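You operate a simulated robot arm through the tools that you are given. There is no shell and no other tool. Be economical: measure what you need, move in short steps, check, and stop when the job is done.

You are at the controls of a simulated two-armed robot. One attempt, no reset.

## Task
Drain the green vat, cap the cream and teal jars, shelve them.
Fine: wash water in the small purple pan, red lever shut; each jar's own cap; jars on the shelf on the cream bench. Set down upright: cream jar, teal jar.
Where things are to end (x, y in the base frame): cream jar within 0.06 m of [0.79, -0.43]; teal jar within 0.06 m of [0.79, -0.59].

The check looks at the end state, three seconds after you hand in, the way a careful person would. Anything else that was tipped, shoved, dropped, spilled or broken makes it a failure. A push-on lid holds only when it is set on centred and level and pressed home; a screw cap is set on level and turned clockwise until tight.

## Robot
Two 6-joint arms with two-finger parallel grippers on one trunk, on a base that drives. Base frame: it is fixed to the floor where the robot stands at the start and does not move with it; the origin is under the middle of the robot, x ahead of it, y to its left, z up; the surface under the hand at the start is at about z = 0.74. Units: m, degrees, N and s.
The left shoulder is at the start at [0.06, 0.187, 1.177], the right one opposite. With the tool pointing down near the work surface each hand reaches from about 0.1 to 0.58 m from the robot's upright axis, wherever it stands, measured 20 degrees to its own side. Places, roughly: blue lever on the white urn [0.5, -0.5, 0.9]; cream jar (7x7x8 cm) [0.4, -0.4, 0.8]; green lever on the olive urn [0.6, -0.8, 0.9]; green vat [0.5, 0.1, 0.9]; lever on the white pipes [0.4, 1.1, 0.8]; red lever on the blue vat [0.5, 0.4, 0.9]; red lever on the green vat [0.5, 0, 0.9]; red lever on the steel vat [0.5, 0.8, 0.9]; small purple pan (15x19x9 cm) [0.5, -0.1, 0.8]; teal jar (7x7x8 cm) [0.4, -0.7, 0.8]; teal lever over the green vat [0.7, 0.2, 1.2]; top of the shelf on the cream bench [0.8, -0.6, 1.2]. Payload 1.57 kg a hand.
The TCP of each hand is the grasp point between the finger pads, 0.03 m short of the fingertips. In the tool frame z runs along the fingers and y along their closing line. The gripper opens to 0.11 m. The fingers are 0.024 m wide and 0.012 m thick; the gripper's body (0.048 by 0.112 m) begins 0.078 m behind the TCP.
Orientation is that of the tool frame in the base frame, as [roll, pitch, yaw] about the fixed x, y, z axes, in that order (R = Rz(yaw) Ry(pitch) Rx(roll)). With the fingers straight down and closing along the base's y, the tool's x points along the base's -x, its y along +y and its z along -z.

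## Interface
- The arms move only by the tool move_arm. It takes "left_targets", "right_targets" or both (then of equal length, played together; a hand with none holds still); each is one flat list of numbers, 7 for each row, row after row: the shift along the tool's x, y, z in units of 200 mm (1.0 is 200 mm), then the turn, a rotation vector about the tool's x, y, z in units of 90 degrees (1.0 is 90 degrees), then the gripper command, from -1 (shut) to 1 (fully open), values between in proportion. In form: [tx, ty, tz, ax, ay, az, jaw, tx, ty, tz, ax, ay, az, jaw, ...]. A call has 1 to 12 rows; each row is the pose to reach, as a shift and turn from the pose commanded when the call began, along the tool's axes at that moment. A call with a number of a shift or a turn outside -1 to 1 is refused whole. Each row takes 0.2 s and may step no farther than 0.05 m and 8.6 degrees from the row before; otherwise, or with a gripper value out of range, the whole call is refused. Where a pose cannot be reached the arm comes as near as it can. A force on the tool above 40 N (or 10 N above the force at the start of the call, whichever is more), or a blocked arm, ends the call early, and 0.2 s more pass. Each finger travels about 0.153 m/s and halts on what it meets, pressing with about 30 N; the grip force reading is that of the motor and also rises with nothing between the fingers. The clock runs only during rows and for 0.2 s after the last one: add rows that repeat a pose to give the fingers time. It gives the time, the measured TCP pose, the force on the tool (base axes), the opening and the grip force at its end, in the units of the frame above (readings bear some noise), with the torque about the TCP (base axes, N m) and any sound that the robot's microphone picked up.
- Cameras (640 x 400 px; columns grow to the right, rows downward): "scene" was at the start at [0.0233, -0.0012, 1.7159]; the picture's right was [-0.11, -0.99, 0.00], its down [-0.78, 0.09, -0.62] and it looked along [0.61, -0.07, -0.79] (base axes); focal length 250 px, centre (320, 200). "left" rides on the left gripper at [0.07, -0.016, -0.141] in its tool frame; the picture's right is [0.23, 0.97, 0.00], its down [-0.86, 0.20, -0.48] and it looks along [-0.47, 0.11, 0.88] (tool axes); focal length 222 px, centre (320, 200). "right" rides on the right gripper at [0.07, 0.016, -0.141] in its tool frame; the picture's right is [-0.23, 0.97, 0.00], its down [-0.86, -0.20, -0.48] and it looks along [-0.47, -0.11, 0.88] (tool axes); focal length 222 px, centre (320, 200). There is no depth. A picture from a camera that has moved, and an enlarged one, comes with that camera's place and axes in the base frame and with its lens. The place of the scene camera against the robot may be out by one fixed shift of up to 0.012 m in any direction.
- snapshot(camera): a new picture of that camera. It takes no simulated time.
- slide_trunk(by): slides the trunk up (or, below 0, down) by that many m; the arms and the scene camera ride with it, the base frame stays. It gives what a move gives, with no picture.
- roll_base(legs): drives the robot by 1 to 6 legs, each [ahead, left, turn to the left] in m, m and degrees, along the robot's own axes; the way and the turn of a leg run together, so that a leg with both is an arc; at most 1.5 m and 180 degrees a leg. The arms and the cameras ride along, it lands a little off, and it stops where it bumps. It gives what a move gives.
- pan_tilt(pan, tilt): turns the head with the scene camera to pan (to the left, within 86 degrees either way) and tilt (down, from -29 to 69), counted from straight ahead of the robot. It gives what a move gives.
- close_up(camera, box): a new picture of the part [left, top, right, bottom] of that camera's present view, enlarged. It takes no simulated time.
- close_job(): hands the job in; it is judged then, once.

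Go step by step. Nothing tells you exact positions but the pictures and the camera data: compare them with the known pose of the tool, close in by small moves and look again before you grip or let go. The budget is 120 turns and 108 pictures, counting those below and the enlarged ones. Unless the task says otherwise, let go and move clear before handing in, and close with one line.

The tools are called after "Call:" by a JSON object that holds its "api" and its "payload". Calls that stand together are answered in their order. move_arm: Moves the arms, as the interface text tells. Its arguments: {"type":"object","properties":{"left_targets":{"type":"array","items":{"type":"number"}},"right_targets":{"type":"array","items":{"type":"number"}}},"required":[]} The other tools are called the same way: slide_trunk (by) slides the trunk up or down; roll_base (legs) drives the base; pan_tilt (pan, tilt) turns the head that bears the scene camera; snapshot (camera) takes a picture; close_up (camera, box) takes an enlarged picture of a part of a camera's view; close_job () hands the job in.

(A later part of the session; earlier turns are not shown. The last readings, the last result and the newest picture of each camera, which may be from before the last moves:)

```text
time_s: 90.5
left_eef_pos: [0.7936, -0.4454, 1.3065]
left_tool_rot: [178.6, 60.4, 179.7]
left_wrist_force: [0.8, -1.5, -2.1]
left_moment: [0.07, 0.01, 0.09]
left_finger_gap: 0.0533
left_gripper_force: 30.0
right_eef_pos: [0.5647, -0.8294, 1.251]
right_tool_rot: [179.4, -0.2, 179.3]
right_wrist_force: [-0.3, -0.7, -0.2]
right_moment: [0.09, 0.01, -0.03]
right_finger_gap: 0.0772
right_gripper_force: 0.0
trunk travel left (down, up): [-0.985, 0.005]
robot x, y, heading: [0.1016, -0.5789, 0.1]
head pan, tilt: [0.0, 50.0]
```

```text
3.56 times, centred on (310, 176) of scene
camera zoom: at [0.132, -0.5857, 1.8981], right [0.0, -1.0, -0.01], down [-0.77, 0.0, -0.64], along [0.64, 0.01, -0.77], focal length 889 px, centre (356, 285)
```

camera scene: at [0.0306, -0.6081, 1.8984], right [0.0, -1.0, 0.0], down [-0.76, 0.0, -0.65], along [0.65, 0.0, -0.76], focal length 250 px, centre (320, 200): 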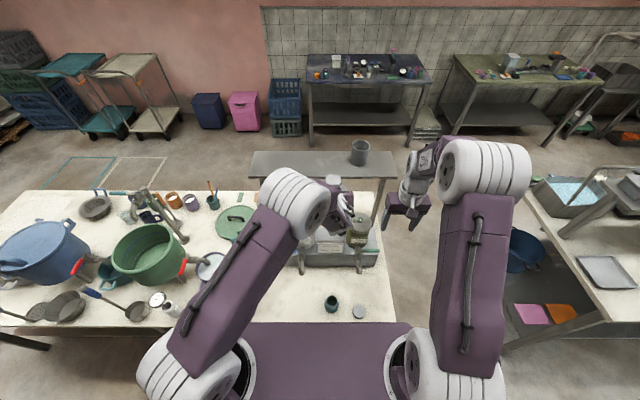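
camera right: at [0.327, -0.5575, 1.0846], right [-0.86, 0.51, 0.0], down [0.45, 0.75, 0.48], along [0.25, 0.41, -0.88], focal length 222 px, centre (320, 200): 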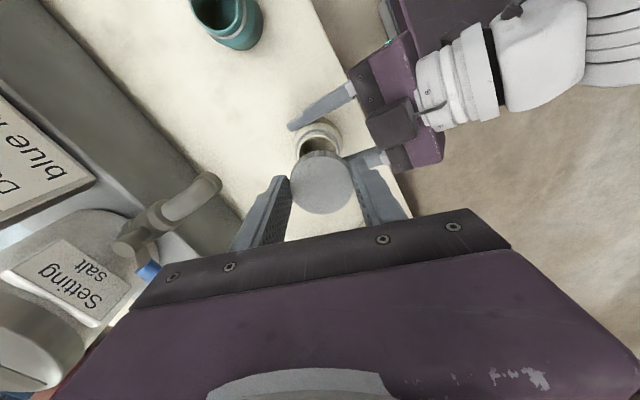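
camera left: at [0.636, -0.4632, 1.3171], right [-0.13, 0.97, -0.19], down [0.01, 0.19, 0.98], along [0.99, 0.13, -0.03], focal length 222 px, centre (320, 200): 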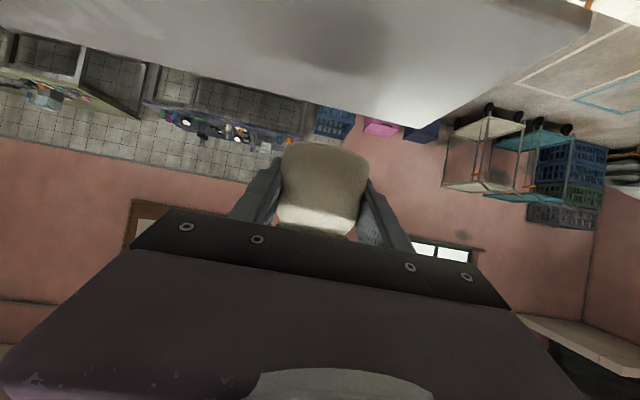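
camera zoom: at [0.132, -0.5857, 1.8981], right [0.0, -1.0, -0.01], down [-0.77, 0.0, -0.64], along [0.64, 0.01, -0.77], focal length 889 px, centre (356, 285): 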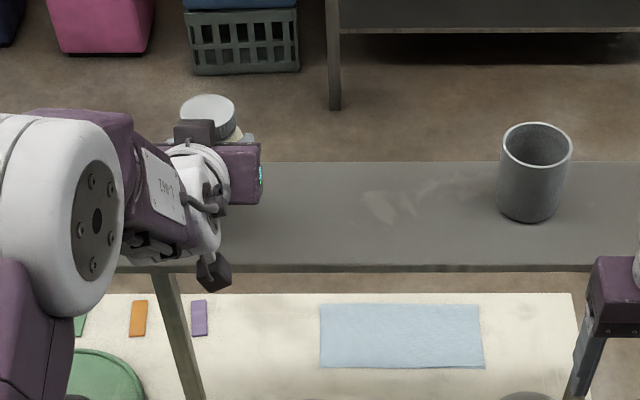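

Jar is over the shelf at (0.794,-0.445), about 8 cm above it. Lowering most of the way.

Call:
{"api": "move_arm", "payload": {"left_targets": [0.13, 0.02, 0.074, 0, 0, 0, -1, 0.25, 0.04, 0.14, 0, 0, 0, -1, 0.283, 0.05, 0.16, 0, 0, 0, -1, 0.283, 0.05, 0.16, 0, 0, 0, -1]}}

Call:
{"api": "close_up", "payload": {"camera": "left", "box": [220, 40, 440, 240]}}

```text
time_s: 91.5
left_eef_pos: [0.7859, -0.4385, 1.2451]
left_tool_rot: [179.0, 60.3, -179.2]
left_wrist_force: [0.2, -0.4, -1.5]
left_moment: [0.0, -0.02, 0.0]
left_finger_gap: 0.0535
left_gripper_force: 29.8
left hand out of reach, approached as far as the arm can: row 1, 2, 3, 4
right_eef_pos: [0.5606, -0.8191, 1.2553]
right_tool_rot: [-179.9, 0.0, 179.3]
right_wrist_force: [-0.3, 0.7, -0.4]
right_moment: [-0.03, 0.0, 0.01]
right_finger_gap: 0.0772
right_gripper_force: 0.1
trunk travel left (down, up): [-0.985, 0.005]
robot x, y, heading: [0.1023, -0.5786, 0.5]
head pan, tilt: [0.0, 50.0]
```

```text
2.00 times, centred on (330, 140) of left
camera zoom: at [0.6292, -0.4588, 1.2546], right [-0.14, 0.97, -0.19], down [0.0, 0.19, 0.98], along [0.99, 0.14, -0.03], focal length 444 px, centre (300, 320)
```

zoom: 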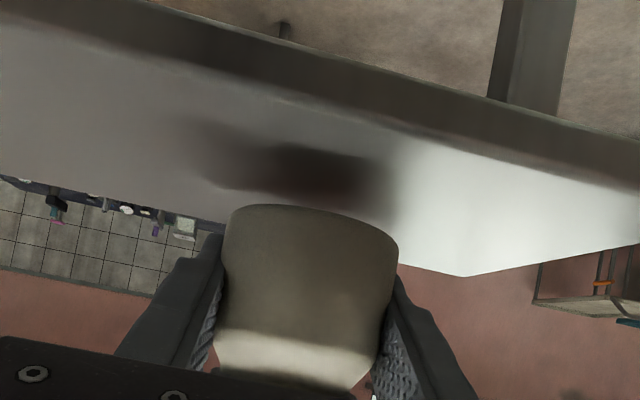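

Bottom about 1–2 cm above the shelf. Continuing down gently to contact.

Call:
{"api": "move_arm", "payload": {"left_targets": [0.031, 0, 0.006, 0, 0, 0, -1, 0.062, 0, 0.012, 0, 0, 0, -1, 0.062, 0, 0.012, 0, 0, 0, -1]}}

```text
time_s: 92.3
left_eef_pos: [0.7845, -0.4432, 1.2316]
left_tool_rot: [179.0, 60.2, -179.3]
left_wrist_force: [0.2, 1.0, -1.0]
left_moment: [0.04, 0.02, -0.05]
left_finger_gap: 0.0535
left_gripper_force: 30.1
left hand out of reach, approached as far as the arm can: row 2, 3
right_eef_pos: [0.5621, -0.82, 1.2544]
right_tool_rot: [180.0, -0.1, 179.2]
right_wrist_force: [-0.5, -0.4, -0.6]
right_moment: [0.01, 0.01, -0.01]
right_finger_gap: 0.0769
right_gripper_force: 0.1
trunk travel left (down, up): [-0.985, 0.005]
robot x, y, heading: [0.1007, -0.5776, 0.2]
head pan, tilt: [0.0, 50.0]
```

Near contact; lowering the last bit with the trunk, which keeps the arm's pose.

Call:
{"api": "slide_trunk", "payload": {"by": -0.006}}

Call:
{"api": "close_up", "payload": {"camera": "left", "box": [220, 40, 440, 240]}}

```text
time_s: 92.8
left_eef_pos: [0.7851, -0.446, 1.2295]
left_tool_rot: [178.9, 60.6, -179.6]
left_wrist_force: [0.0, 0.4, 7.5]
left_moment: [-0.29, -0.03, 0.03]
left_finger_gap: 0.0531
left_gripper_force: 30.3
right_eef_pos: [0.5612, -0.8218, 1.2507]
right_tool_rot: [180.0, 0.0, 179.3]
right_wrist_force: [0.8, -0.2, -1.0]
right_moment: [0.03, 0.0, 0.02]
right_finger_gap: 0.077
right_gripper_force: 0.1
trunk travel left (down, up): [-0.979, 0.011]
robot x, y, heading: [0.1019, -0.5768, 0.4]
head pan, tilt: [0.0, 50.0]
```

```text
2.00 times, centred on (330, 140) of left
camera zoom: at [0.6274, -0.465, 1.2384], right [-0.14, 0.97, -0.19], down [0.0, 0.19, 0.98], along [0.99, 0.13, -0.02], focal length 444 px, centre (300, 320)
```

zoom: 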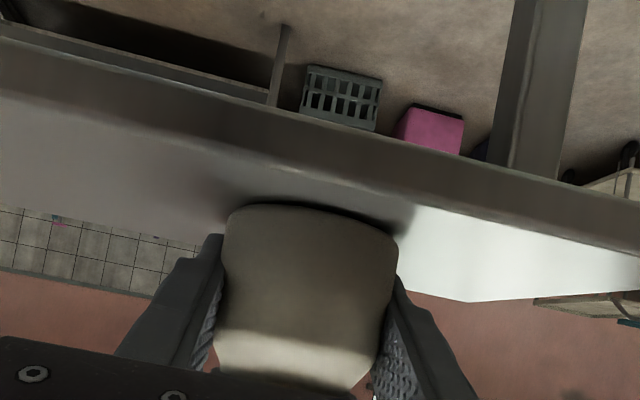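

Jar is standing on the shelf. Opening the left hand and backing straight out.

Call:
{"api": "move_arm", "payload": {"left_targets": [0, 0, 0, 0, 0, 0, -0.03, 0, 0, 0, 0, 0, 0, 0.3, 0, 0, 0, 0, 0, 0, 0.64, -0.01, 0, -0.005, 0, 0, 0, 0.64, 0.07, 0, -0.15, 0, 0, 0, 0.64, 0.16, 0, -0.3, 0, 0, 0, 0.64, 0.25, 0, -0.48, 0, 0, 0, 0.64, 0.28, 0, -0.53, 0, 0, 0, 0.64]}}

Call:
{"api": "snapshot", "payload": {"camera": "left"}}

```text
time_s: 94.7
left_eef_pos: [0.6912, -0.4406, 1.2465]
left_tool_rot: [173.7, 59.3, 175.8]
left_wrist_force: [0.3, -0.6, 0.2]
left_moment: [-0.01, -0.01, -0.03]
left_finger_gap: 0.0905
left_gripper_force: 0.1
left hand out of reach, approached as far as the arm can: row 6, 7, 8
right_eef_pos: [0.5617, -0.8212, 1.2495]
right_tool_rot: [180.0, -0.1, 179.3]
right_wrist_force: [0.5, 0.4, -0.1]
right_moment: [0.0, 0.0, 0.03]
right_finger_gap: 0.077
right_gripper_force: 0.1
trunk travel left (down, up): [-0.979, 0.011]
robot x, y, heading: [0.1009, -0.5804, -0.1]
head pan, tilt: [0.0, 50.0]
```

```text
19 pictures are left
camera left: at [0.533, -0.4608, 1.2578], right [-0.14, 0.98, -0.14], down [0.02, 0.15, 0.99], along [0.99, 0.13, -0.04], focal length 222 px, centre (320, 200)
```

left: 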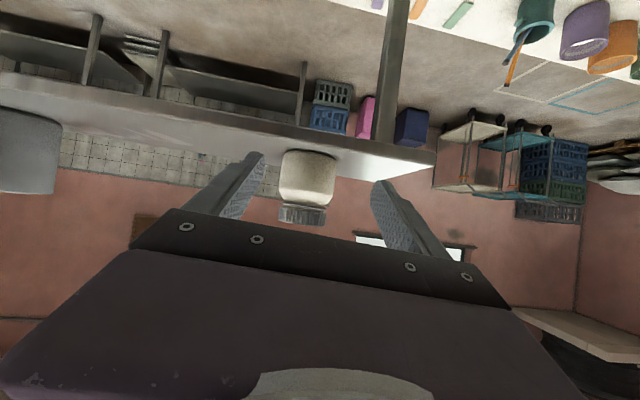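

Cream jar stands capped on the shelf at about (0.78,-0.44). Backing off and returning trunk to working height for the teal jar.

Call:
{"api": "roll_base", "payload": {"legs": [[-0.265, 0, 0], [0, -0.032, 0]]}}

Call:
{"api": "slide_trunk", "payload": {"by": -0.174}}

Call:
{"api": "snapshot", "payload": {"camera": "right"}}

Call:
{"api": "snapshot", "payload": {"camera": "scene"}}

```text
time_s: 97.0
left_eef_pos: [0.4276, -0.4644, 1.2454]
left_tool_rot: [174.4, 59.5, 176.7]
left_wrist_force: [-0.1, 0.6, -1.3]
left_moment: [-0.03, -0.02, -0.03]
left_finger_gap: 0.0901
left_gripper_force: 0.1
right_eef_pos: [0.2983, -0.8457, 1.2506]
right_tool_rot: [-179.6, 0.1, 179.4]
right_wrist_force: [0.7, 1.3, 0.0]
right_moment: [-0.07, -0.04, 0.0]
right_finger_gap: 0.077
right_gripper_force: 0.1
trunk travel left (down, up): [-0.979, 0.011]
robot x, y, heading: [-0.1626, -0.6109, 0.4]
head pan, tilt: [0.0, 50.0]
```

```text
time_s: 98.9
left_eef_pos: [0.4277, -0.4718, 1.072]
left_tool_rot: [173.8, 59.3, 176.1]
left_wrist_force: [-0.1, -0.3, -0.4]
left_moment: [0.0, 0.01, 0.0]
left_finger_gap: 0.0902
left_gripper_force: 0.0
right_eef_pos: [0.2996, -0.8533, 1.0751]
right_tool_rot: [180.0, -0.1, 179.4]
right_wrist_force: [-0.8, 0.1, -0.1]
right_moment: [-0.02, -0.01, 0.01]
right_finger_gap: 0.0771
right_gripper_force: 0.1
trunk travel left (down, up): [-0.805, 0.185]
robot x, y, heading: [-0.1587, -0.61, 0.3]
head pan, tilt: [0.0, 50.0]
```

```text
18 pictures are left
camera right: at [0.2301, -0.8346, 1.2153], right [0.24, 0.97, 0.0], down [0.85, -0.21, 0.48], along [0.46, -0.11, -0.88], focal length 222 px, centre (320, 200)
```

right: 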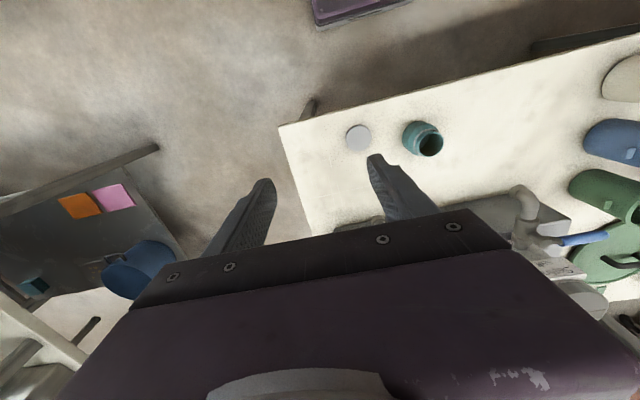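

```text
17 pictures are left
camera scene: at [-0.1353, -0.6037, 1.7183], right [0.01, -1.0, 0.0], down [-0.77, 0.0, -0.64], along [0.64, 0.0, -0.77], focal length 250 px, centre (320, 200)
```

scene: 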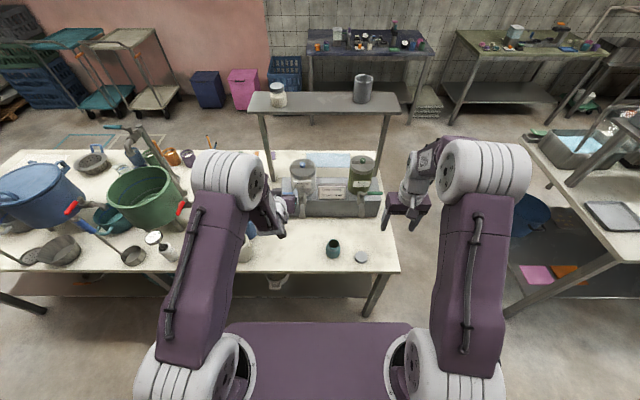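

Cream jar is visible capped on the shelf. Now: right hand over the teal cap (0.35,-0.783); left hand part way toward the teal jar with its orientation trued up.

Call:
{"api": "move_arm", "payload": {"right_targets": [-0.05, 0.07, 0.175, 0, 0, 0, 0.36, -0.1, 0.14, 0.35, 0, 0, 0, 0.36, -0.155, 0.21, 0.525, 0, 0, 0, 0.36, -0.21, 0.28, 0.7, 0, 0, 0, 0.36, -0.26, 0.353, 0.875, 0, 0, 0, 0.36], "left_targets": [0.08, -0.1, 0.015, 0.005, -0.003, -0.005, 0.64, 0.16, -0.2, 0.03, 0.01, -0.005, -0.01, 0.64, 0.25, -0.3, 0.05, 0.016, -0.008, -0.015, 0.64, 0.33, -0.4, 0.065, 0.022, -0.011, -0.02, 0.64, 0.42, -0.49, 0.083, 0.027, -0.014, -0.024, 0.64]}}

Call:
{"api": "snapshot", "payload": {"camera": "right"}}

```text
time_s: 100.1
left_eef_pos: [0.4234, -0.5824, 0.9943]
left_tool_rot: [177.5, 60.3, 178.6]
left_wrist_force: [0.7, 0.2, -0.2]
left_moment: [0.04, -0.03, 0.0]
left_finger_gap: 0.0901
left_gripper_force: 0.1
left hand out of reach, approached as far as the arm can: row 2, 3, 4, 5
right_eef_pos: [0.3533, -0.7855, 0.8988]
right_tool_rot: [180.0, -0.1, 179.4]
right_wrist_force: [0.5, 0.3, 0.0]
right_moment: [0.0, 0.02, 0.02]
right_finger_gap: 0.0748
right_gripper_force: 0.1
trunk travel left (down, up): [-0.805, 0.185]
robot x, y, heading: [-0.1624, -0.615, 0.2]
head pan, tilt: [0.0, 50.0]
```

```text
16 pictures are left
camera right: at [0.2844, -0.7657, 1.0394], right [0.24, 0.97, 0.0], down [0.85, -0.21, 0.48], along [0.46, -0.11, -0.88], focal length 222 px, centre (320, 200)
```

right: 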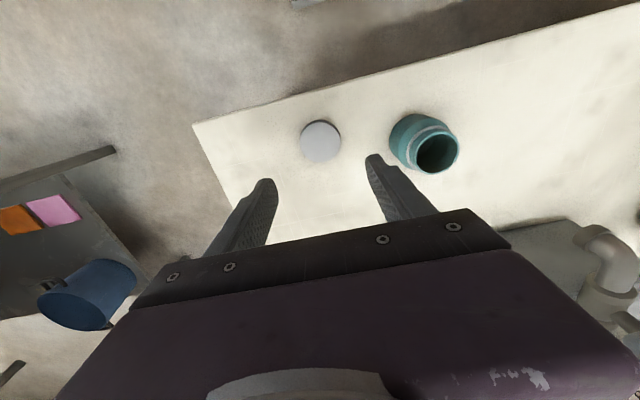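

Cap is under the hand. Lowering around it and gripping, then lifting.

Call:
{"api": "move_arm", "payload": {"right_targets": [-0.015, 0, 0.2, 0, 0, 0, 0.36, -0.015, 0, 0.4, 0, 0, 0, 0.36, -0.015, 0, 0.55, 0, 0, 0, 0.36, -0.015, 0, 0.612, 0, 0, 0, 0.36, -0.015, 0, 0.612, 0, 0, 0, -0.3, -0.015, 0, 0.612, 0, 0, 0, -1, -0.015, 0, 0.612, 0, 0, 0, -1, -0.015, 0, 0.612, 0, 0, 0, -1]}}

Call:
{"api": "move_arm", "payload": {"right_targets": [0, -0.05, -0.2, 0, 0, 0, -1, 0, -0.1, -0.4, 0, 0, 0, -1, 0, -0.15, -0.6, 0, 0, 0, -1, 0.05, -0.2, -0.8, 0, 0, 0, -1, 0.1, -0.25, -1.0, 0, 0, 0, -1]}}

```text
time_s: 101.9
left_eef_pos: [0.4229, -0.5817, 0.995]
left_tool_rot: [177.5, 60.3, 178.6]
left_wrist_force: [-0.7, -0.1, -0.9]
left_moment: [0.0, 0.03, 0.0]
left_finger_gap: 0.0901
left_gripper_force: 0.1
right_eef_pos: [0.3551, -0.7845, 0.7769]
right_tool_rot: [-180.0, 0.1, 179.4]
right_wrist_force: [-0.5, -0.2, 0.9]
right_moment: [0.01, 0.02, -0.02]
right_finger_gap: 0.05
right_gripper_force: 29.8
trunk travel left (down, up): [-0.805, 0.185]
robot x, y, heading: [-0.1597, -0.6113, 0.1]
head pan, tilt: [0.0, 50.0]
```

```text
time_s: 103.1
left_eef_pos: [0.4223, -0.582, 0.9954]
left_tool_rot: [177.5, 60.4, 178.6]
left_wrist_force: [0.6, -0.1, 0.3]
left_moment: [0.01, 0.01, -0.02]
left_finger_gap: 0.0903
left_gripper_force: 0.1
right_eef_pos: [0.3319, -0.8338, 0.9773]
right_tool_rot: [-180.0, 0.0, 179.5]
right_wrist_force: [0.8, -0.7, -0.2]
right_moment: [0.04, 0.0, 0.02]
right_finger_gap: 0.0498
right_gripper_force: 29.7
trunk travel left (down, up): [-0.805, 0.185]
robot x, y, heading: [-0.1612, -0.6135, 0.3]
head pan, tilt: [0.0, 50.0]
```

Cap held. Moving the left hand above the teal jar.

Call:
{"api": "move_arm", "payload": {"left_targets": [0.13, -0.105, 0.01, 0.004, 0, -0.002, 1, 0.26, -0.21, 0.018, 0.008, 0, -0.004, 1, 0.39, -0.315, 0.026, 0.011, 0, -0.006, 1, 0.517, -0.418, 0.035, 0.0147, 0, -0.008, 1]}}

Call:
{"api": "snapshot", "payload": {"camera": "left"}}

```text
time_s: 104.1
left_eef_pos: [0.3822, -0.6706, 0.8992]
left_tool_rot: [-178.5, 60.6, -179.0]
left_wrist_force: [-0.5, -0.8, -0.3]
left_moment: [-0.01, 0.0, 0.04]
left_finger_gap: 0.1104
left_gripper_force: 0.0
left hand out of reach, approached as far as the arm can: row 1, 2, 3, 4
right_eef_pos: [0.3337, -0.8334, 0.978]
right_tool_rot: [180.0, 0.0, 179.3]
right_wrist_force: [-0.2, -0.6, 1.2]
right_moment: [-0.02, 0.0, 0.0]
right_finger_gap: 0.05
right_gripper_force: 29.7
trunk travel left (down, up): [-0.805, 0.185]
robot x, y, heading: [-0.1582, -0.6131, 0.2]
head pan, tilt: [0.0, 50.0]
```

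```text
15 pictures are left
camera left: at [0.2243, -0.6859, 0.9088], right [-0.11, 0.97, -0.21], down [0.0, 0.21, 0.98], along [0.99, 0.1, -0.03], focal length 222 px, centre (320, 200)
```

left: 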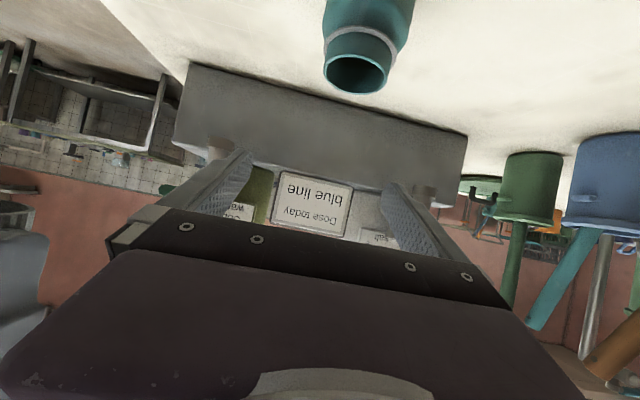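

Teal mouth is about (0.375,-0.666). Lowering around the jar and gripping gradually.

Call:
{"api": "move_arm", "payload": {"left_targets": [0.14, 0.012, 0.073, -0.004, 0, 0, 1, 0.28, 0.025, 0.146, -0.008, 0, 0, 1, 0.42, 0.025, 0.219, -0.012, 0, 0, 1, 0.57, 0.025, 0.292, -0.016, 0, 0, 1, 0.57, 0.025, 0.292, -0.016, 0, 0, 1]}}

Call:
{"api": "snapshot", "payload": {"camera": "left"}}

```text
time_s: 105.3
left_eef_pos: [0.3779, -0.6673, 0.7701]
left_tool_rot: [-179.1, 60.5, -178.4]
left_wrist_force: [0.0, -0.8, -0.4]
left_moment: [0.05, -0.01, 0.02]
left_finger_gap: 0.1099
left_gripper_force: 0.0
right_eef_pos: [0.334, -0.8333, 0.9772]
right_tool_rot: [-180.0, 0.1, 179.5]
right_wrist_force: [0.5, -1.0, -0.2]
right_moment: [-0.01, 0.0, 0.02]
right_finger_gap: 0.0498
right_gripper_force: 29.7
trunk travel left (down, up): [-0.805, 0.185]
robot x, y, heading: [-0.1619, -0.6136, 0.4]
head pan, tilt: [0.0, 50.0]
```

```text
14 pictures are left
camera left: at [0.2199, -0.6858, 0.7791], right [-0.12, 0.97, -0.21], down [0.0, 0.21, 0.98], along [0.99, 0.12, -0.03], focal length 222 px, centre (320, 200)
```

left: 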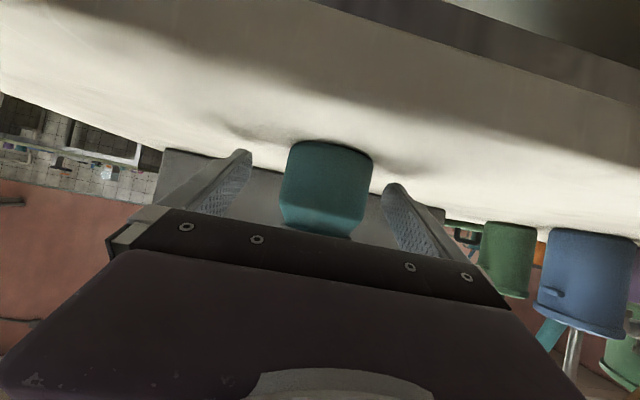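

Jar well centred. Closing the left grip.

Call:
{"api": "move_arm", "payload": {"left_targets": [0, 0.01, 0, 0, 0, 0, 0.4, 0, 0.01, 0, 0, 0, 0, 0.15, 0, 0.01, 0, 0, 0, 0, -0.2, 0, 0.01, 0, 0, 0, 0, -1, 0, 0.01, 0, 0, 0, 0, -1]}}

```text
time_s: 106.5
left_eef_pos: [0.3784, -0.6652, 0.7714]
left_tool_rot: [-179.0, 60.7, -178.4]
left_wrist_force: [0.3, 0.3, -0.6]
left_moment: [0.06, 0.02, 0.03]
left_finger_gap: 0.0614
left_gripper_force: 29.3
right_eef_pos: [0.3338, -0.8324, 0.9772]
right_tool_rot: [-179.9, 0.1, 179.3]
right_wrist_force: [-0.5, 0.2, 0.4]
right_moment: [0.04, 0.0, 0.03]
right_finger_gap: 0.0498
right_gripper_force: 30.6
trunk travel left (down, up): [-0.805, 0.185]
robot x, y, heading: [-0.1608, -0.6106, 0.2]
head pan, tilt: [0.0, 50.0]
```

Gripped (0.061 m). Bringing the cap over the mouth with the wrist pre-wound.

Call:
{"api": "move_arm", "payload": {"right_targets": [-0.025, 0.093, 0.01, 0, 0, -0.09, -1, -0.05, 0.186, 0.02, 0, 0, -0.18, -1, -0.075, 0.28, 0.04, 0, 0, -0.27, -1, -0.1, 0.372, 0.06, 0, 0, -0.36, -1, -0.125, 0.465, 0.1, 0, 0, -0.45, -1, -0.15, 0.558, 0.13, 0, 0, -0.54, -1, -0.175, 0.65, 0.16, 0, 0, -0.63, -1, -0.2, 0.744, 0.2, 0, 0, -0.72, -1, -0.225, 0.837, 0.235, 0, 0, -0.8, -1, -0.225, 0.837, 0.235, 0, 0, -0.8, -1]}}

Call:
{"api": "close_up", "payload": {"camera": "right", "box": [260, 100, 380, 220]}}

```text
time_s: 108.7
left_eef_pos: [0.3771, -0.6669, 0.7705]
left_tool_rot: [-179.1, 60.7, -178.4]
left_wrist_force: [0.1, 1.0, 1.7]
left_moment: [0.1, 0.0, 0.01]
left_finger_gap: 0.0612
left_gripper_force: 30.0
right_eef_pos: [0.3805, -0.666, 0.9302]
right_tool_rot: [180.0, 0.0, -108.3]
right_wrist_force: [-0.6, 0.0, 0.8]
right_moment: [-0.03, -0.03, 0.02]
right_finger_gap: 0.0499
right_gripper_force: 30.1
trunk travel left (down, up): [-0.805, 0.185]
robot x, y, heading: [-0.1583, -0.6131, 0.1]
head pan, tilt: [0.0, 50.0]
```

```text
3.33 times, centred on (320, 160) of right
camera zoom: at [0.344, -0.7257, 1.071], right [-0.85, 0.52, 0.0], down [0.46, 0.75, 0.48], along [0.25, 0.41, -0.88], focal length 740 px, centre (320, 333)
```

zoom: 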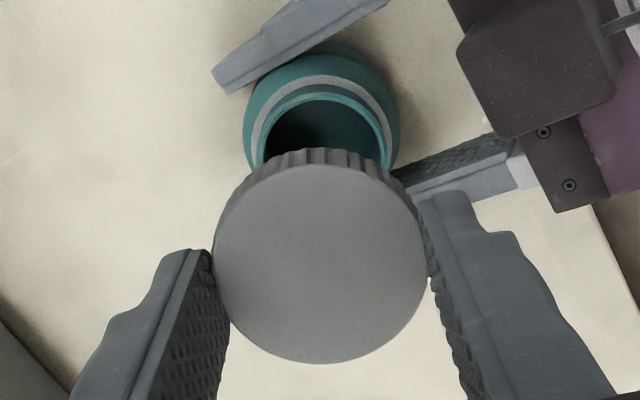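

Cap and mouth are lined up within ~1.5 mm. Lowering until the first contact.

Call:
{"api": "move_arm", "payload": {"right_targets": [0, 0, 0.15, 0, 0, 0, -1, 0, 0, 0.28, 0, 0, 0, -1, 0, 0, 0.36, 0, 0, 0, -1, 0, 0, 0.4, 0, 0, 0, -1, 0, 0, 0.42, 0, 0, 0, -1, 0, 0, 0.435, 0, 0, 0, -1]}}

```text
time_s: 110.1
left_eef_pos: [0.3775, -0.6668, 0.7711]
left_tool_rot: [-179.0, 60.7, -178.4]
left_wrist_force: [0.1, 0.7, 1.4]
left_moment: [0.15, -0.01, 0.05]
left_finger_gap: 0.061
left_gripper_force: 30.2
right_eef_pos: [0.3809, -0.6658, 0.8439]
right_tool_rot: [180.0, 0.1, -108.6]
right_wrist_force: [-0.6, -0.8, -0.5]
right_moment: [-0.01, 0.02, 0.03]
right_finger_gap: 0.0498
right_gripper_force: 30.6
trunk travel left (down, up): [-0.805, 0.185]
robot x, y, heading: [-0.1645, -0.6152, 0.0]
head pan, tilt: [0.0, 50.0]
```

Call:
{"api": "move_arm", "payload": {"right_targets": [0, 0, 0.01, 0, 0, 0, -1, 0, 0, 0.02, 0, 0, 0, -1, 0, 0, 0.03, 0, 0, 0, -1]}}

```text
time_s: 110.9
left_eef_pos: [0.377, -0.6661, 0.7712]
left_tool_rot: [-179.1, 60.7, -178.4]
left_wrist_force: [18.5, -1.4, -12.9]
left_moment: [0.51, 0.22, -0.09]
left_finger_gap: 0.0613
left_gripper_force: 30.0
right_eef_pos: [0.3803, -0.6662, 0.8387]
right_tool_rot: [180.0, 0.1, -108.6]
right_wrist_force: [-15.2, -1.0, 31.2]
right_moment: [-0.17, 0.65, -0.01]
right_finger_gap: 0.0501
right_gripper_force: 30.0
trunk travel left (down, up): [-0.805, 0.185]
robot x, y, heading: [-0.1558, -0.6113, 0.5]
head pan, tilt: [0.0, 50.0]
```

Contact, with a sideways load in x. Easing up and trimming -x by 2 mm.

Call:
{"api": "move_arm", "payload": {"right_targets": [0.003, 0.0095, -0.012, 0, 0, 0, -1, 0.003, 0.0095, -0.008, 0, 0, 0, -1, 0.003, 0.0095, -0.006, 0, 0, 0, -1]}}

```text
time_s: 111.7
left_eef_pos: [0.3769, -0.6663, 0.7715]
left_tool_rot: [-179.2, 60.7, -178.4]
left_wrist_force: [-11.7, 2.1, 7.8]
left_moment: [0.25, -0.45, 0.01]
left_finger_gap: 0.0611
left_gripper_force: 30.4
right_eef_pos: [0.3785, -0.6657, 0.8394]
right_tool_rot: [-179.8, 0.1, -108.6]
right_wrist_force: [12.1, -3.1, 3.8]
right_moment: [-0.13, -0.35, -0.03]
right_finger_gap: 0.05
right_gripper_force: 30.2
trunk travel left (down, up): [-0.805, 0.185]
robot x, y, heading: [-0.1638, -0.6114, 0.4]
head pan, tilt: [0.0, 50.0]
```

Call:
{"api": "move_arm", "payload": {"right_targets": [-0.0015, -0.0045, 0.0, 0, 0, 0.0, -1, -0.0015, -0.006, 0.004, 0, 0, 0.09, -1, -0.001, -0.007, 0.005, 0, 0, 0.18, -1, 0.0, -0.0085, 0.006, 0, 0, 0.27, -1, 0.0005, -0.01, 0.007, 0, 0, 0.36, -1, 0.0015, -0.0115, 0.008, 0, 0, 0.45, -1]}}

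```text
time_s: 113.1
left_eef_pos: [0.3767, -0.6641, 0.77]
left_tool_rot: [-179.1, 60.7, -178.4]
left_wrist_force: [14.5, -3.6, -14.5]
left_moment: [0.69, 0.26, -0.09]
left_finger_gap: 0.0613
left_gripper_force: 30.1
right_eef_pos: [0.379, -0.6657, 0.837]
right_tool_rot: [179.9, -0.1, -149.1]
right_wrist_force: [-11.1, 6.1, 33.3]
right_moment: [0.27, 0.35, 0.01]
right_finger_gap: 0.0503
right_gripper_force: 29.9
trunk travel left (down, up): [-0.805, 0.185]
robot x, y, heading: [-0.158, -0.6128, 0.3]
head pan, tilt: [0.0, 50.0]
```

Call:
{"api": "move_arm", "payload": {"right_targets": [0.0025, 0.0037, -0.005, 0, 0, 0, -1, 0.0026, 0.002, -0.004, 0, 0, 0.09, -1, 0.003, 0.001, -0.003, 0, 0, 0.18, -1, 0.0035, -0.001, -0.002, 0, 0, 0.27, -1, 0.004, -0.002, -0.001, 0, 0, 0.36, -1, 0.005, -0.003, 0.0, 0, 0, 0.45, -1, 0.006, -0.004, 0.001, 0, 0, 0.54, -1, 0.007, -0.005, 0.002, 0, 0, 0.63, -1, 0.008, -0.0055, 0.003, 0, 0, 0.72, -1]}}

```text
time_s: 115.1
left_eef_pos: [0.3775, -0.668, 0.7707]
left_tool_rot: [-179.0, 60.7, -178.5]
left_wrist_force: [-1.9, -28.2, -5.7]
left_moment: [1.24, 0.07, -0.08]
left_finger_gap: 0.0614
left_gripper_force: 29.8
right_eef_pos: [0.3809, -0.6663, 0.8367]
right_tool_rot: [179.8, 0.0, 145.9]
right_wrist_force: [1.4, 28.5, 11.4]
right_moment: [0.79, -0.04, 0.0]
right_finger_gap: 0.0499
right_gripper_force: 30.5
trunk travel left (down, up): [-0.805, 0.185]
robot x, y, heading: [-0.1584, -0.611, 0.4]
head pan, tilt: [0.0, 50.0]
```

Trimming +y by 2 mm and continuing clockwise.

Call:
{"api": "move_arm", "payload": {"right_targets": [0.0056, 0.0083, 0, 0, 0, 0, -1, 0.0056, 0.0083, 0.001, 0, 0, 0.09, -1, 0.0056, 0.0083, 0.002, 0, 0, 0.18, -1, 0.0056, 0.0083, 0.003, 0, 0, 0.27, -1, 0.0056, 0.0083, 0.004, 0, 0, 0.36, -1, 0.0056, 0.0083, 0.005, 0, 0, 0.45, -1, 0.0056, 0.0083, 0.006, 0, 0, 0.54, -1]}}

```text
time_s: 116.7
left_eef_pos: [0.377, -0.6669, 0.771]
left_tool_rot: [-179.1, 60.8, -178.5]
left_wrist_force: [-5.9, -23.4, -0.7]
left_moment: [0.64, -0.21, -0.06]
left_finger_gap: 0.0614
left_gripper_force: 29.8
right_eef_pos: [0.3806, -0.6671, 0.8357]
right_tool_rot: [179.9, 0.0, 97.5]
right_wrist_force: [9.3, 19.7, 11.3]
right_moment: [0.5, -0.25, 0.02]
right_finger_gap: 0.0499
right_gripper_force: 29.8
trunk travel left (down, up): [-0.805, 0.185]
robot x, y, heading: [-0.1609, -0.6126, 0.3]
head pan, tilt: [0.0, 50.0]
```

No bite yet; trimming and turning on.

Call:
{"api": "move_arm", "payload": {"right_targets": [0.007, 0.0045, 0, 0, 0, 0, -1, 0.007, 0.0045, 0.001, 0, 0, 0.09, -1, 0.007, 0.0045, 0.002, 0, 0, 0.18, -1, 0.007, 0.0045, 0.003, 0, 0, 0.27, -1, 0.007, 0.0045, 0.004, 0, 0, 0.36, -1, 0.007, 0.0045, 0.004, 0, 0, 0.36, -1]}}

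```text
time_s: 118.1
left_eef_pos: [0.377, -0.6653, 0.772]
left_tool_rot: [-179.1, 60.8, -178.4]
left_wrist_force: [-2.1, -6.6, -0.9]
left_moment: [0.32, 0.1, -0.01]
left_finger_gap: 0.0616
left_gripper_force: 30.5
right_eef_pos: [0.3794, -0.6671, 0.8352]
right_tool_rot: [-180.0, -0.1, 65.0]
right_wrist_force: [3.9, 3.3, 18.1]
right_moment: [-0.01, -0.19, -0.01]
right_finger_gap: 0.0498
right_gripper_force: 29.9
trunk travel left (down, up): [-0.805, 0.185]
robot x, y, heading: [-0.1608, -0.6114, 0.3]
head pan, tilt: [0.0, 50.0]
```

Half a turn done without tightening; releasing, rewinding and regripping for another pass.

Call:
{"api": "move_arm", "payload": {"right_targets": [0, 0, 0, 0, 0, 0, 0.1, 0, 0, 0, 0, 0, 0, 0.3, 0, 0, -0.06, 0, 0, -0.09, 0.3, 0, 0, -0.06, 0, 0, -0.18, 0.3, 0, 0, -0.06, 0, 0, -0.27, 0.3, 0, 0, -0.06, 0, 0, -0.36, 0.3, 0, 0, -0.06, 0, 0, -0.45, 0.3, 0, 0, -0.06, 0, 0, -0.54, 0.3, 0, 0, -0.06, 0, 0, -0.63, 0.3, 0, 0, -0.06, 0, 0, -0.72, 0.3, 0, 0, -0.06, 0, 0, -0.81, 0.3, 0, 0, -0.06, 0, 0, -0.9, 0.3]}}

Call:
{"api": "move_arm", "payload": {"right_targets": [0, 0, 0, 0, 0, -0.09, 0.3, 0, 0, 0, 0, 0, -0.18, 0.3, 0, 0, 0, 0, 0, -0.27, 0.3, 0, 0, 0, 0, 0, -0.36, 0.3, 0, 0, 0, 0, 0, -0.45, 0.3, 0, 0, 0, 0, 0, -0.54, 0.3, 0, 0, 0, 0, 0, -0.63, 0.3, 0, 0, 0, 0, 0, -0.72, 0.3, 0, 0, 0, 0, 0, -0.81, 0.3, 0, 0, 0, 0, 0, -0.9, 0.3, 0, 0, 0, 0, 0, -0.99, 0.3]}}

Call:
{"api": "close_up", "payload": {"camera": "right", "box": [260, 100, 380, 220]}}

```text
time_s: 120.7
left_eef_pos: [0.3774, -0.6658, 0.7713]
left_tool_rot: [-179.1, 60.9, -178.3]
left_wrist_force: [1.8, 2.1, 8.2]
left_moment: [0.36, -0.05, -0.11]
left_finger_gap: 0.0612
left_gripper_force: 29.8
right_eef_pos: [0.3804, -0.6658, 0.8469]
right_tool_rot: [-180.0, 0.0, 146.2]
right_wrist_force: [-0.5, 0.2, 0.5]
right_moment: [-0.01, -0.01, 0.0]
right_finger_gap: 0.0714
right_gripper_force: 0.1
trunk travel left (down, up): [-0.805, 0.185]
robot x, y, heading: [-0.1628, -0.6142, 0.1]
head pan, tilt: [0.0, 50.0]
```

```text
time_s: 123.1
left_eef_pos: [0.3775, -0.6662, 0.7704]
left_tool_rot: [-179.0, 60.9, -178.2]
left_wrist_force: [0.5, 1.3, 9.2]
left_moment: [0.32, -0.05, -0.07]
left_finger_gap: 0.0613
left_gripper_force: 29.8
right_eef_pos: [0.3814, -0.666, 0.8466]
right_tool_rot: [179.9, -0.1, -124.6]
right_wrist_force: [0.4, 0.1, 0.3]
right_moment: [-0.02, -0.01, 0.01]
right_finger_gap: 0.0715
right_gripper_force: 0.1
trunk travel left (down, up): [-0.805, 0.185]
robot x, y, heading: [-0.1604, -0.6124, 0.0]
head pan, tilt: [0.0, 50.0]
```

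```text
3.33 times, centred on (320, 160) of right
camera zoom: at [0.3278, -0.7121, 0.9868], right [-0.67, 0.74, 0.0], down [0.65, 0.59, 0.48], along [0.35, 0.32, -0.88], focal length 740 px, centre (320, 333)
```

zoom: 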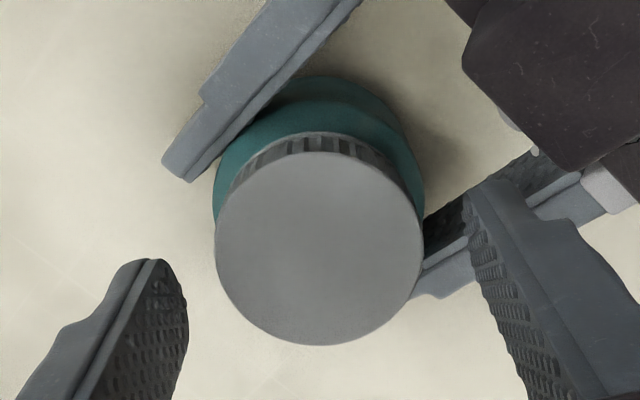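

Cap sits level and centred. Lowering, regripping and turning again.

Call:
{"api": "move_arm", "payload": {"right_targets": [0, 0, 0.03, 0, 0, 0, 0.3, 0, 0, 0.057, 0, 0, 0, 0.3, 0, 0, 0.057, 0, 0, 0, -0.2, 0, 0, 0.057, 0, 0, 0, -1, 0, 0, 0.057, 0, 0, 0, -1, 0, 0, 0.057, 0, 0, 0, -1, 0, 0, 0.057, 0, 0, 0.09, -1, 0, 0, 0.057, 0, 0, 0.18, -1, 0, 0, 0.057, 0, 0, 0.27, -1]}}

```text
time_s: 125.1
left_eef_pos: [0.3778, -0.6649, 0.7706]
left_tool_rot: [-179.0, 60.7, -178.3]
left_wrist_force: [0.0, 2.3, 10.1]
left_moment: [0.29, 0.06, -0.01]
left_finger_gap: 0.0611
left_gripper_force: 29.6
right_eef_pos: [0.3808, -0.6652, 0.8347]
right_tool_rot: [-179.9, -0.1, -149.2]
right_wrist_force: [0.8, -2.1, -3.4]
right_moment: [-0.16, -0.16, -0.01]
right_finger_gap: 0.0498
right_gripper_force: 29.7
trunk travel left (down, up): [-0.805, 0.185]
robot x, y, heading: [-0.1596, -0.6116, 0.3]
head pan, tilt: [0.0, 50.0]
```

Side forces are low. Turning on by 90°, pressing lightly.

Call:
{"api": "move_arm", "payload": {"right_targets": [0, 0, 0.004, 0, 0, 0.09, -1, 0, 0, 0.005, 0, 0, 0.18, -1, 0, 0, 0.006, 0, 0, 0.27, -1, 0, 0, 0.007, 0, 0, 0.36, -1, 0, 0, 0.008, 0, 0, 0.45, -1, 0, 0, 0.009, 0, 0, 0.54, -1, 0, 0, 0.01, 0, 0, 0.63, -1, 0, 0, 0.01, 0, 0, 0.72, -1, 0, 0, 0.01, 0, 0, 0.81, -1, 0, 0, 0.01, 0, 0, 0.9, -1]}}

```text
time_s: 127.3
left_eef_pos: [0.3776, -0.6691, 0.7708]
left_tool_rot: [-178.9, 60.9, -178.5]
left_wrist_force: [-10.1, -32.2, -5.9]
left_moment: [0.8, -0.23, -0.38]
left_finger_gap: 0.0538
left_gripper_force: 30.1
right_eef_pos: [0.3825, -0.6622, 0.8337]
right_tool_rot: [179.7, 0.0, 129.7]
right_wrist_force: [9.9, 32.8, 5.5]
right_moment: [1.15, -0.43, 0.29]
right_finger_gap: 0.0497
right_gripper_force: 29.9
trunk travel left (down, up): [-0.805, 0.185]
robot x, y, heading: [-0.1595, -0.6156, 0.1]
head pan, tilt: [0.0, 50.0]
```

The jar has turned until its flats seated between the left pads (as with the first jar); torque is now rising. Trimming and turning on.

Call:
{"api": "move_arm", "payload": {"right_targets": [0.006, 0.0083, 0, 0, 0, 0, -1, 0.006, 0.0083, 0, 0, 0, 0.09, -1, 0.006, 0.0083, 0, 0, 0, 0.18, -1, 0.006, 0.0083, 0, 0, 0, 0.27, -1, 0.006, 0.0083, 0, 0, 0, 0.36, -1]}}

```text
time_s: 128.6
left_eef_pos: [0.3769, -0.6706, 0.7717]
left_tool_rot: [-179.3, 60.9, -179.3]
left_wrist_force: [-0.2, 0.9, 1.7]
left_moment: [0.09, -0.03, -0.84]
left_finger_gap: 0.0547
left_gripper_force: 30.2
right_eef_pos: [0.3848, -0.6596, 0.8351]
right_tool_rot: [179.4, -0.3, 98.1]
right_wrist_force: [0.5, 1.4, 2.4]
right_moment: [-0.15, 0.09, 0.76]
right_finger_gap: 0.0496
right_gripper_force: 29.8
trunk travel left (down, up): [-0.805, 0.185]
robot x, y, heading: [-0.1626, -0.6127, 0.2]
head pan, tilt: [0.0, 50.0]
stopped in row 5 (right hand): the force on the tool passed its limit at 45 N (the readings are from after the stop); the commanded pose is now the measured one
```

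Torque 0.76 N·m. A further 25° to be sure it has reached tight.

Call:
{"api": "move_arm", "payload": {"right_targets": [0, 0, 0, 0, 0, 0.09, -1, 0, 0, 0, 0, 0, 0.18, -1, 0, 0, 0, 0, 0, 0.27, -1]}}

Call:
{"api": "close_up", "payload": {"camera": "right", "box": [220, 60, 420, 220]}}

```text
time_s: 129.4
left_eef_pos: [0.3756, -0.6733, 0.7731]
left_tool_rot: [-179.2, 60.9, -179.7]
left_wrist_force: [-23.7, -30.0, 10.1]
left_moment: [0.92, -0.65, -1.14]
left_finger_gap: 0.0552
left_gripper_force: 29.7
right_eef_pos: [0.3876, -0.6566, 0.8388]
right_tool_rot: [179.0, -1.0, 73.8]
right_wrist_force: [25.4, 30.1, -0.7]
right_moment: [0.82, -0.82, 1.26]
right_finger_gap: 0.0463
right_gripper_force: 29.8
trunk travel left (down, up): [-0.805, 0.185]
robot x, y, heading: [-0.1618, -0.6151, 0.1]
head pan, tilt: [0.0, 50.0]
```

```text
2.50 times, centred on (320, 140) of right
camera zoom: at [0.4195, -0.5949, 0.9789], right [0.87, -0.49, 0.01], down [-0.44, -0.77, 0.46], along [-0.22, -0.41, -0.89], focal length 555 px, centre (320, 350)
```

zoom: 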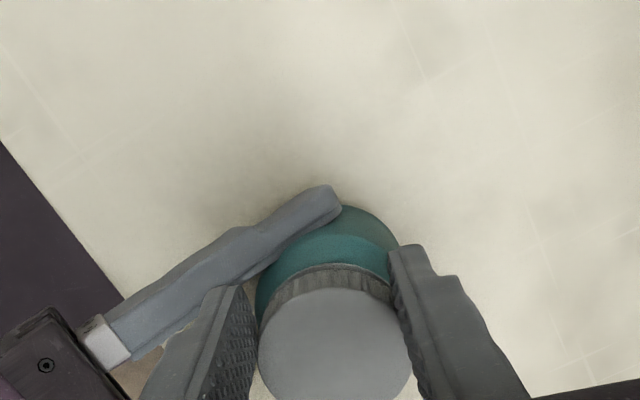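

The hand has drifted off the cap centre, so part of that torque is sideways strain. Releasing and looking.

Call:
{"api": "move_arm", "payload": {"right_targets": [0, 0, 0, 0, 0, 0, -0.05, 0, 0, 0, 0, 0, 0, 0.4, 0, 0, -0.1, 0, 0, 0, 0.4, 0, 0, -0.3, 0, 0, -0.09, 0.4, 0, 0, -0.45, 0, 0, -0.18, 0.4, 0, 0, -0.45, 0, 0, -0.27, 0.4, 0, 0, -0.45, 0, 0, -0.36, 0.4]}}

Call:
{"api": "close_up", "payload": {"camera": "right", "box": [200, 60, 440, 230]}}

```text
time_s: 131.0
left_eef_pos: [0.377, -0.6703, 0.7718]
left_tool_rot: [-179.1, 60.8, -179.2]
left_wrist_force: [1.7, -0.7, 10.4]
left_moment: [0.01, 0.28, 0.03]
left_finger_gap: 0.0533
left_gripper_force: 30.3
right_eef_pos: [0.3829, -0.661, 0.9249]
right_tool_rot: [179.4, -0.2, 106.4]
right_wrist_force: [0.3, 0.5, -0.5]
right_moment: [-0.02, 0.01, 0.0]
right_finger_gap: 0.0772
right_gripper_force: 0.2
trunk travel left (down, up): [-0.805, 0.185]
robot x, y, heading: [-0.1609, -0.6123, 0.4]
head pan, tilt: [0.0, 50.0]
```

```text
2.35 times, centred on (320, 145) of right
camera zoom: at [0.3773, -0.589, 1.066], right [1.0, 0.05, 0.01], down [0.04, -0.88, 0.47], along [0.03, -0.47, -0.88], focal length 523 px, centre (320, 329)
```

zoom: 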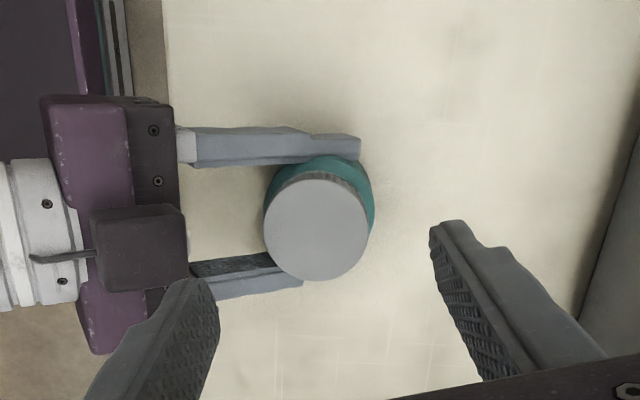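

Cap is level at (0.381,-0.666). I'll recentre, regrip and do a clean final tightening to confirm the torque.

Call:
{"api": "move_arm", "payload": {"right_targets": [-0.021, -0.0165, 0.15, 0, 0, 0, 0.4, -0.021, -0.0165, 0.3, 0, 0, 0, 0.3, -0.021, -0.0165, 0.42, 0, 0, 0, 0.3, -0.021, -0.0165, 0.452, 0, 0, 0, 0.3, -0.021, -0.0165, 0.452, 0, 0, 0, -0.2, -0.021, -0.0165, 0.452, 0, 0, 0, -1, -0.021, -0.0165, 0.452, 0, 0, 0, -1, -0.021, -0.0165, 0.452, 0, 0, 0, -1]}}

```text
time_s: 132.8
left_eef_pos: [0.3768, -0.6701, 0.7721]
left_tool_rot: [-179.2, 60.8, -179.2]
left_wrist_force: [6.5, 0.2, 8.4]
left_moment: [-0.05, 0.61, 0.05]
left_finger_gap: 0.0534
left_gripper_force: 30.2
right_eef_pos: [0.3808, -0.6663, 0.8331]
right_tool_rot: [179.4, -0.2, 106.1]
right_wrist_force: [-7.8, -2.0, 1.0]
right_moment: [-0.02, 0.12, -0.02]
right_finger_gap: 0.0503
right_gripper_force: 29.5
trunk travel left (down, up): [-0.805, 0.185]
robot x, y, heading: [-0.1592, -0.6108, 0.3]
head pan, tilt: [0.0, 50.0]
```

Call:
{"api": "move_arm", "payload": {"right_targets": [0, -0.003, 0.002, 0, 0, 0.09, -1, 0, -0.003, 0.002, 0, 0, 0.18, -1, 0, -0.003, 0.002, 0, 0, 0.27, -1]}}

```text
time_s: 133.6
left_eef_pos: [0.3761, -0.6721, 0.7714]
left_tool_rot: [-179.3, 60.8, -179.6]
left_wrist_force: [-9.7, -11.7, 12.9]
left_moment: [0.28, -0.22, -1.3]
left_finger_gap: 0.0537
left_gripper_force: 30.1
right_eef_pos: [0.3823, -0.6635, 0.8351]
right_tool_rot: [179.2, -0.7, 81.8]
right_wrist_force: [9.7, 13.1, -6.4]
right_moment: [0.67, -0.24, 1.24]
right_finger_gap: 0.05
right_gripper_force: 30.0
trunk travel left (down, up): [-0.805, 0.185]
robot x, y, heading: [-0.1606, -0.6103, 0.1]
head pan, tilt: [0.0, 50.0]
```

Torque 1.24 N·m with little side load: tight. Releasing, raising and unwinding the right hand.

Call:
{"api": "move_arm", "payload": {"right_targets": [0, 0, 0, 0, 0, 0, -0.05, 0, 0, 0, 0, 0, 0, 0.4, 0, 0, -0.1, 0, 0, 0, 0.4, 0, 0, -0.3, 0, 0, -0.09, 0.4, 0, 0, -0.5, 0, 0, -0.18, 0.4, 0, 0, -0.7, 0, 0, -0.27, 0.4, 0, 0, -0.8, 0, 0, -0.36, 0.4, 0, 0, -0.9, 0, 0, -0.45, 0.4, 0, 0, -1, 0, 0, -0.54, 0.4, 0, 0, -1, 0, 0, -0.63, 0.4, 0, 0, -1, 0, 0, -0.72, 0.4, 0, 0, -1, 0, 0, -0.81, 0.4]}}

Call:
{"api": "close_up", "payload": {"camera": "right", "box": [200, 60, 440, 230]}}

```text
time_s: 136.2
left_eef_pos: [0.3773, -0.6701, 0.7704]
left_tool_rot: [-179.2, 60.8, -179.3]
left_wrist_force: [-0.7, 0.5, 0.9]
left_moment: [0.0, 0.06, 0.02]
left_finger_gap: 0.0532
left_gripper_force: 30.0
right_eef_pos: [0.3801, -0.6662, 1.0324]
right_tool_rot: [179.4, 0.3, 154.8]
right_wrist_force: [0.0, -0.1, -0.2]
right_moment: [-0.01, 0.01, -0.03]
right_finger_gap: 0.077
right_gripper_force: 0.0
trunk travel left (down, up): [-0.805, 0.185]
robot x, y, heading: [-0.1582, -0.6102, 0.4]
head pan, tilt: [0.0, 50.0]
```

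```text
2.35 times, centred on (320, 145) of right
camera zoom: at [0.3222, -0.622, 1.1735], right [0.62, 0.78, 0.01], down [0.68, -0.55, 0.48], along [0.38, -0.29, -0.88], focal length 523 px, centre (320, 329)
```

zoom: 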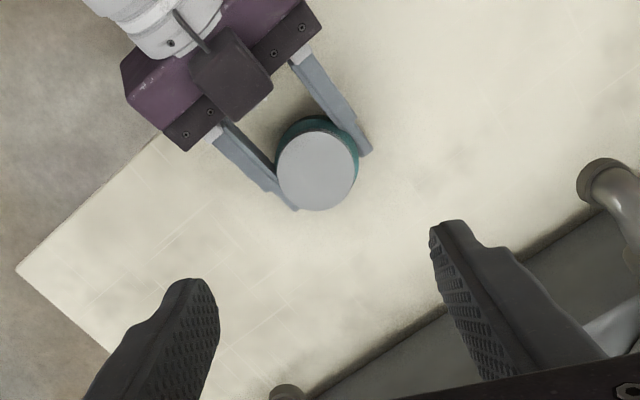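

Teal jar capped and level. Lifting it and retracting the right arm, raising the trunk as before.

Call:
{"api": "move_arm", "payload": {"left_targets": [-0.145, 0, -0.082, 0, 0, 0, -1, -0.29, 0, -0.164, 0, 0, 0, -1, -0.435, 0, -0.245, 0, 0, 0, -1, -0.58, 0, -0.327, 0, 0, 0, -1, -0.725, 0, -0.41, 0, 0, 0, -1, -0.87, 0, -0.491, 0, 0, 0, -1], "right_targets": [0, -0.155, -0.03, 0, 0, -0.047, 0.4, 0, -0.31, -0.06, 0, 0, -0.094, 0.4, 0, -0.47, -0.1, 0, 0, -0.14, 0.4, 0, -0.63, -0.13, 0, 0, -0.187, 0.4, 0, -0.79, -0.16, 0, 0, -0.234, 0.4, 0, -0.94, -0.2, 0, 0, -0.28, 0.4]}}

Call:
{"api": "slide_trunk", "payload": {"by": 0.18}}

Call:
{"api": "move_arm", "payload": {"left_targets": [-0.16, 0.02, -0.02, 0, 0, 0, -1, -0.32, 0.04, -0.04, 0, 0, 0, -1, -0.48, 0.06, -0.06, 0, 0, 0, -1, -0.645, 0.1, -0.077, 0, 0, 0, -1]}}

```text
time_s: 137.6
left_eef_pos: [0.3738, -0.6692, 0.9714]
left_tool_rot: [-179.3, 60.8, -179.4]
left_wrist_force: [-0.4, -1.0, -2.8]
left_moment: [0.01, 0.02, 0.04]
left_finger_gap: 0.0534
left_gripper_force: 30.3
right_eef_pos: [0.2979, -0.8365, 1.0727]
right_tool_rot: [179.6, 0.6, -180.0]
right_wrist_force: [-0.4, 1.1, -0.3]
right_moment: [0.02, -0.03, 0.01]
right_finger_gap: 0.0769
right_gripper_force: 0.0
trunk travel left (down, up): [-0.805, 0.185]
robot x, y, heading: [-0.1647, -0.6106, 0.1]
head pan, tilt: [0.0, 50.0]
```

```text
time_s: 139.6
left_eef_pos: [0.3758, -0.6683, 1.1515]
left_tool_rot: [-179.2, 60.8, -179.3]
left_wrist_force: [0.1, 0.1, -1.5]
left_moment: [0.04, -0.02, 0.01]
left_finger_gap: 0.0534
left_gripper_force: 29.7
right_eef_pos: [0.2998, -0.8371, 1.2521]
right_tool_rot: [179.6, 0.4, 179.9]
right_wrist_force: [-0.1, -0.3, -0.1]
right_moment: [0.0, -0.02, -0.02]
right_finger_gap: 0.0772
right_gripper_force: 0.1
trunk travel left (down, up): [-0.985, 0.005]
robot x, y, heading: [-0.1585, -0.612, 0.2]
head pan, tilt: [0.0, 50.0]
```

```text
time_s: 140.6
left_eef_pos: [0.4242, -0.6472, 1.2715]
left_tool_rot: [-179.2, 60.9, -179.2]
left_wrist_force: [-0.4, 0.1, -1.3]
left_moment: [-0.01, 0.02, -0.03]
left_finger_gap: 0.0533
left_gripper_force: 29.7
right_eef_pos: [0.2987, -0.8362, 1.2509]
right_tool_rot: [179.6, 0.4, 179.9]
right_wrist_force: [0.1, 1.1, 1.0]
right_moment: [-0.03, 0.03, 0.01]
right_finger_gap: 0.0769
right_gripper_force: 0.0
trunk travel left (down, up): [-0.985, 0.005]
robot x, y, heading: [-0.1608, -0.615, 0.4]
head pan, tilt: [0.0, 50.0]
```

Call:
{"api": "roll_base", "payload": {"legs": [[0, -0.042, 0], [0.2, 0, 0]]}}

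Call:
{"api": "move_arm", "payload": {"left_targets": [-0.1, 0.16, 0.047, 0, 0, 0, -1, -0.2, 0.32, 0.094, 0, 0, 0, -1, -0.309, 0.485, 0.141, 0, 0, 0, -1]}}

Call:
{"api": "snapshot", "payload": {"camera": "scene"}}

```text
time_s: 142.7
left_eef_pos: [0.6185, -0.6916, 1.2732]
left_tool_rot: [-179.3, 61.0, -179.4]
left_wrist_force: [-1.0, 0.4, -1.2]
left_moment: [-0.02, 0.0, 0.02]
left_finger_gap: 0.0534
left_gripper_force: 29.9
right_eef_pos: [0.4924, -0.8795, 1.254]
right_tool_rot: [179.6, 0.8, 179.8]
right_wrist_force: [-0.2, -0.1, -0.2]
right_moment: [0.01, -0.04, 0.01]
right_finger_gap: 0.077
right_gripper_force: 0.1
trunk travel left (down, up): [-0.985, 0.005]
robot x, y, heading: [0.036, -0.6524, 0.1]
head pan, tilt: [0.0, 50.0]
```

```text
time_s: 143.5
left_eef_pos: [0.6759, -0.5912, 1.3095]
left_tool_rot: [-179.1, 60.7, -179.2]
left_wrist_force: [-1.1, 0.6, -1.3]
left_moment: [-0.02, 0.02, 0.03]
left_finger_gap: 0.0533
left_gripper_force: 29.8
right_eef_pos: [0.4961, -0.8782, 1.2522]
right_tool_rot: [179.7, 0.5, 179.8]
right_wrist_force: [-0.7, 0.0, -0.3]
right_moment: [-0.04, 0.01, 0.0]
right_finger_gap: 0.077
right_gripper_force: 0.1
trunk travel left (down, up): [-0.985, 0.005]
robot x, y, heading: [0.0362, -0.6544, 0.2]
head pan, tilt: [0.0, 50.0]
```

```text
8 pictures are left
camera scene: at [0.0625, -0.6432, 1.8982], right [0.0, -1.0, 0.0], down [-0.77, 0.0, -0.64], along [0.64, 0.0, -0.77], focal length 250 px, centre (320, 200)
```

scene: 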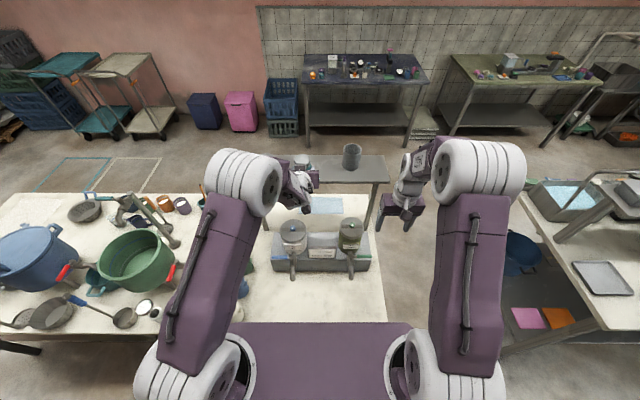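

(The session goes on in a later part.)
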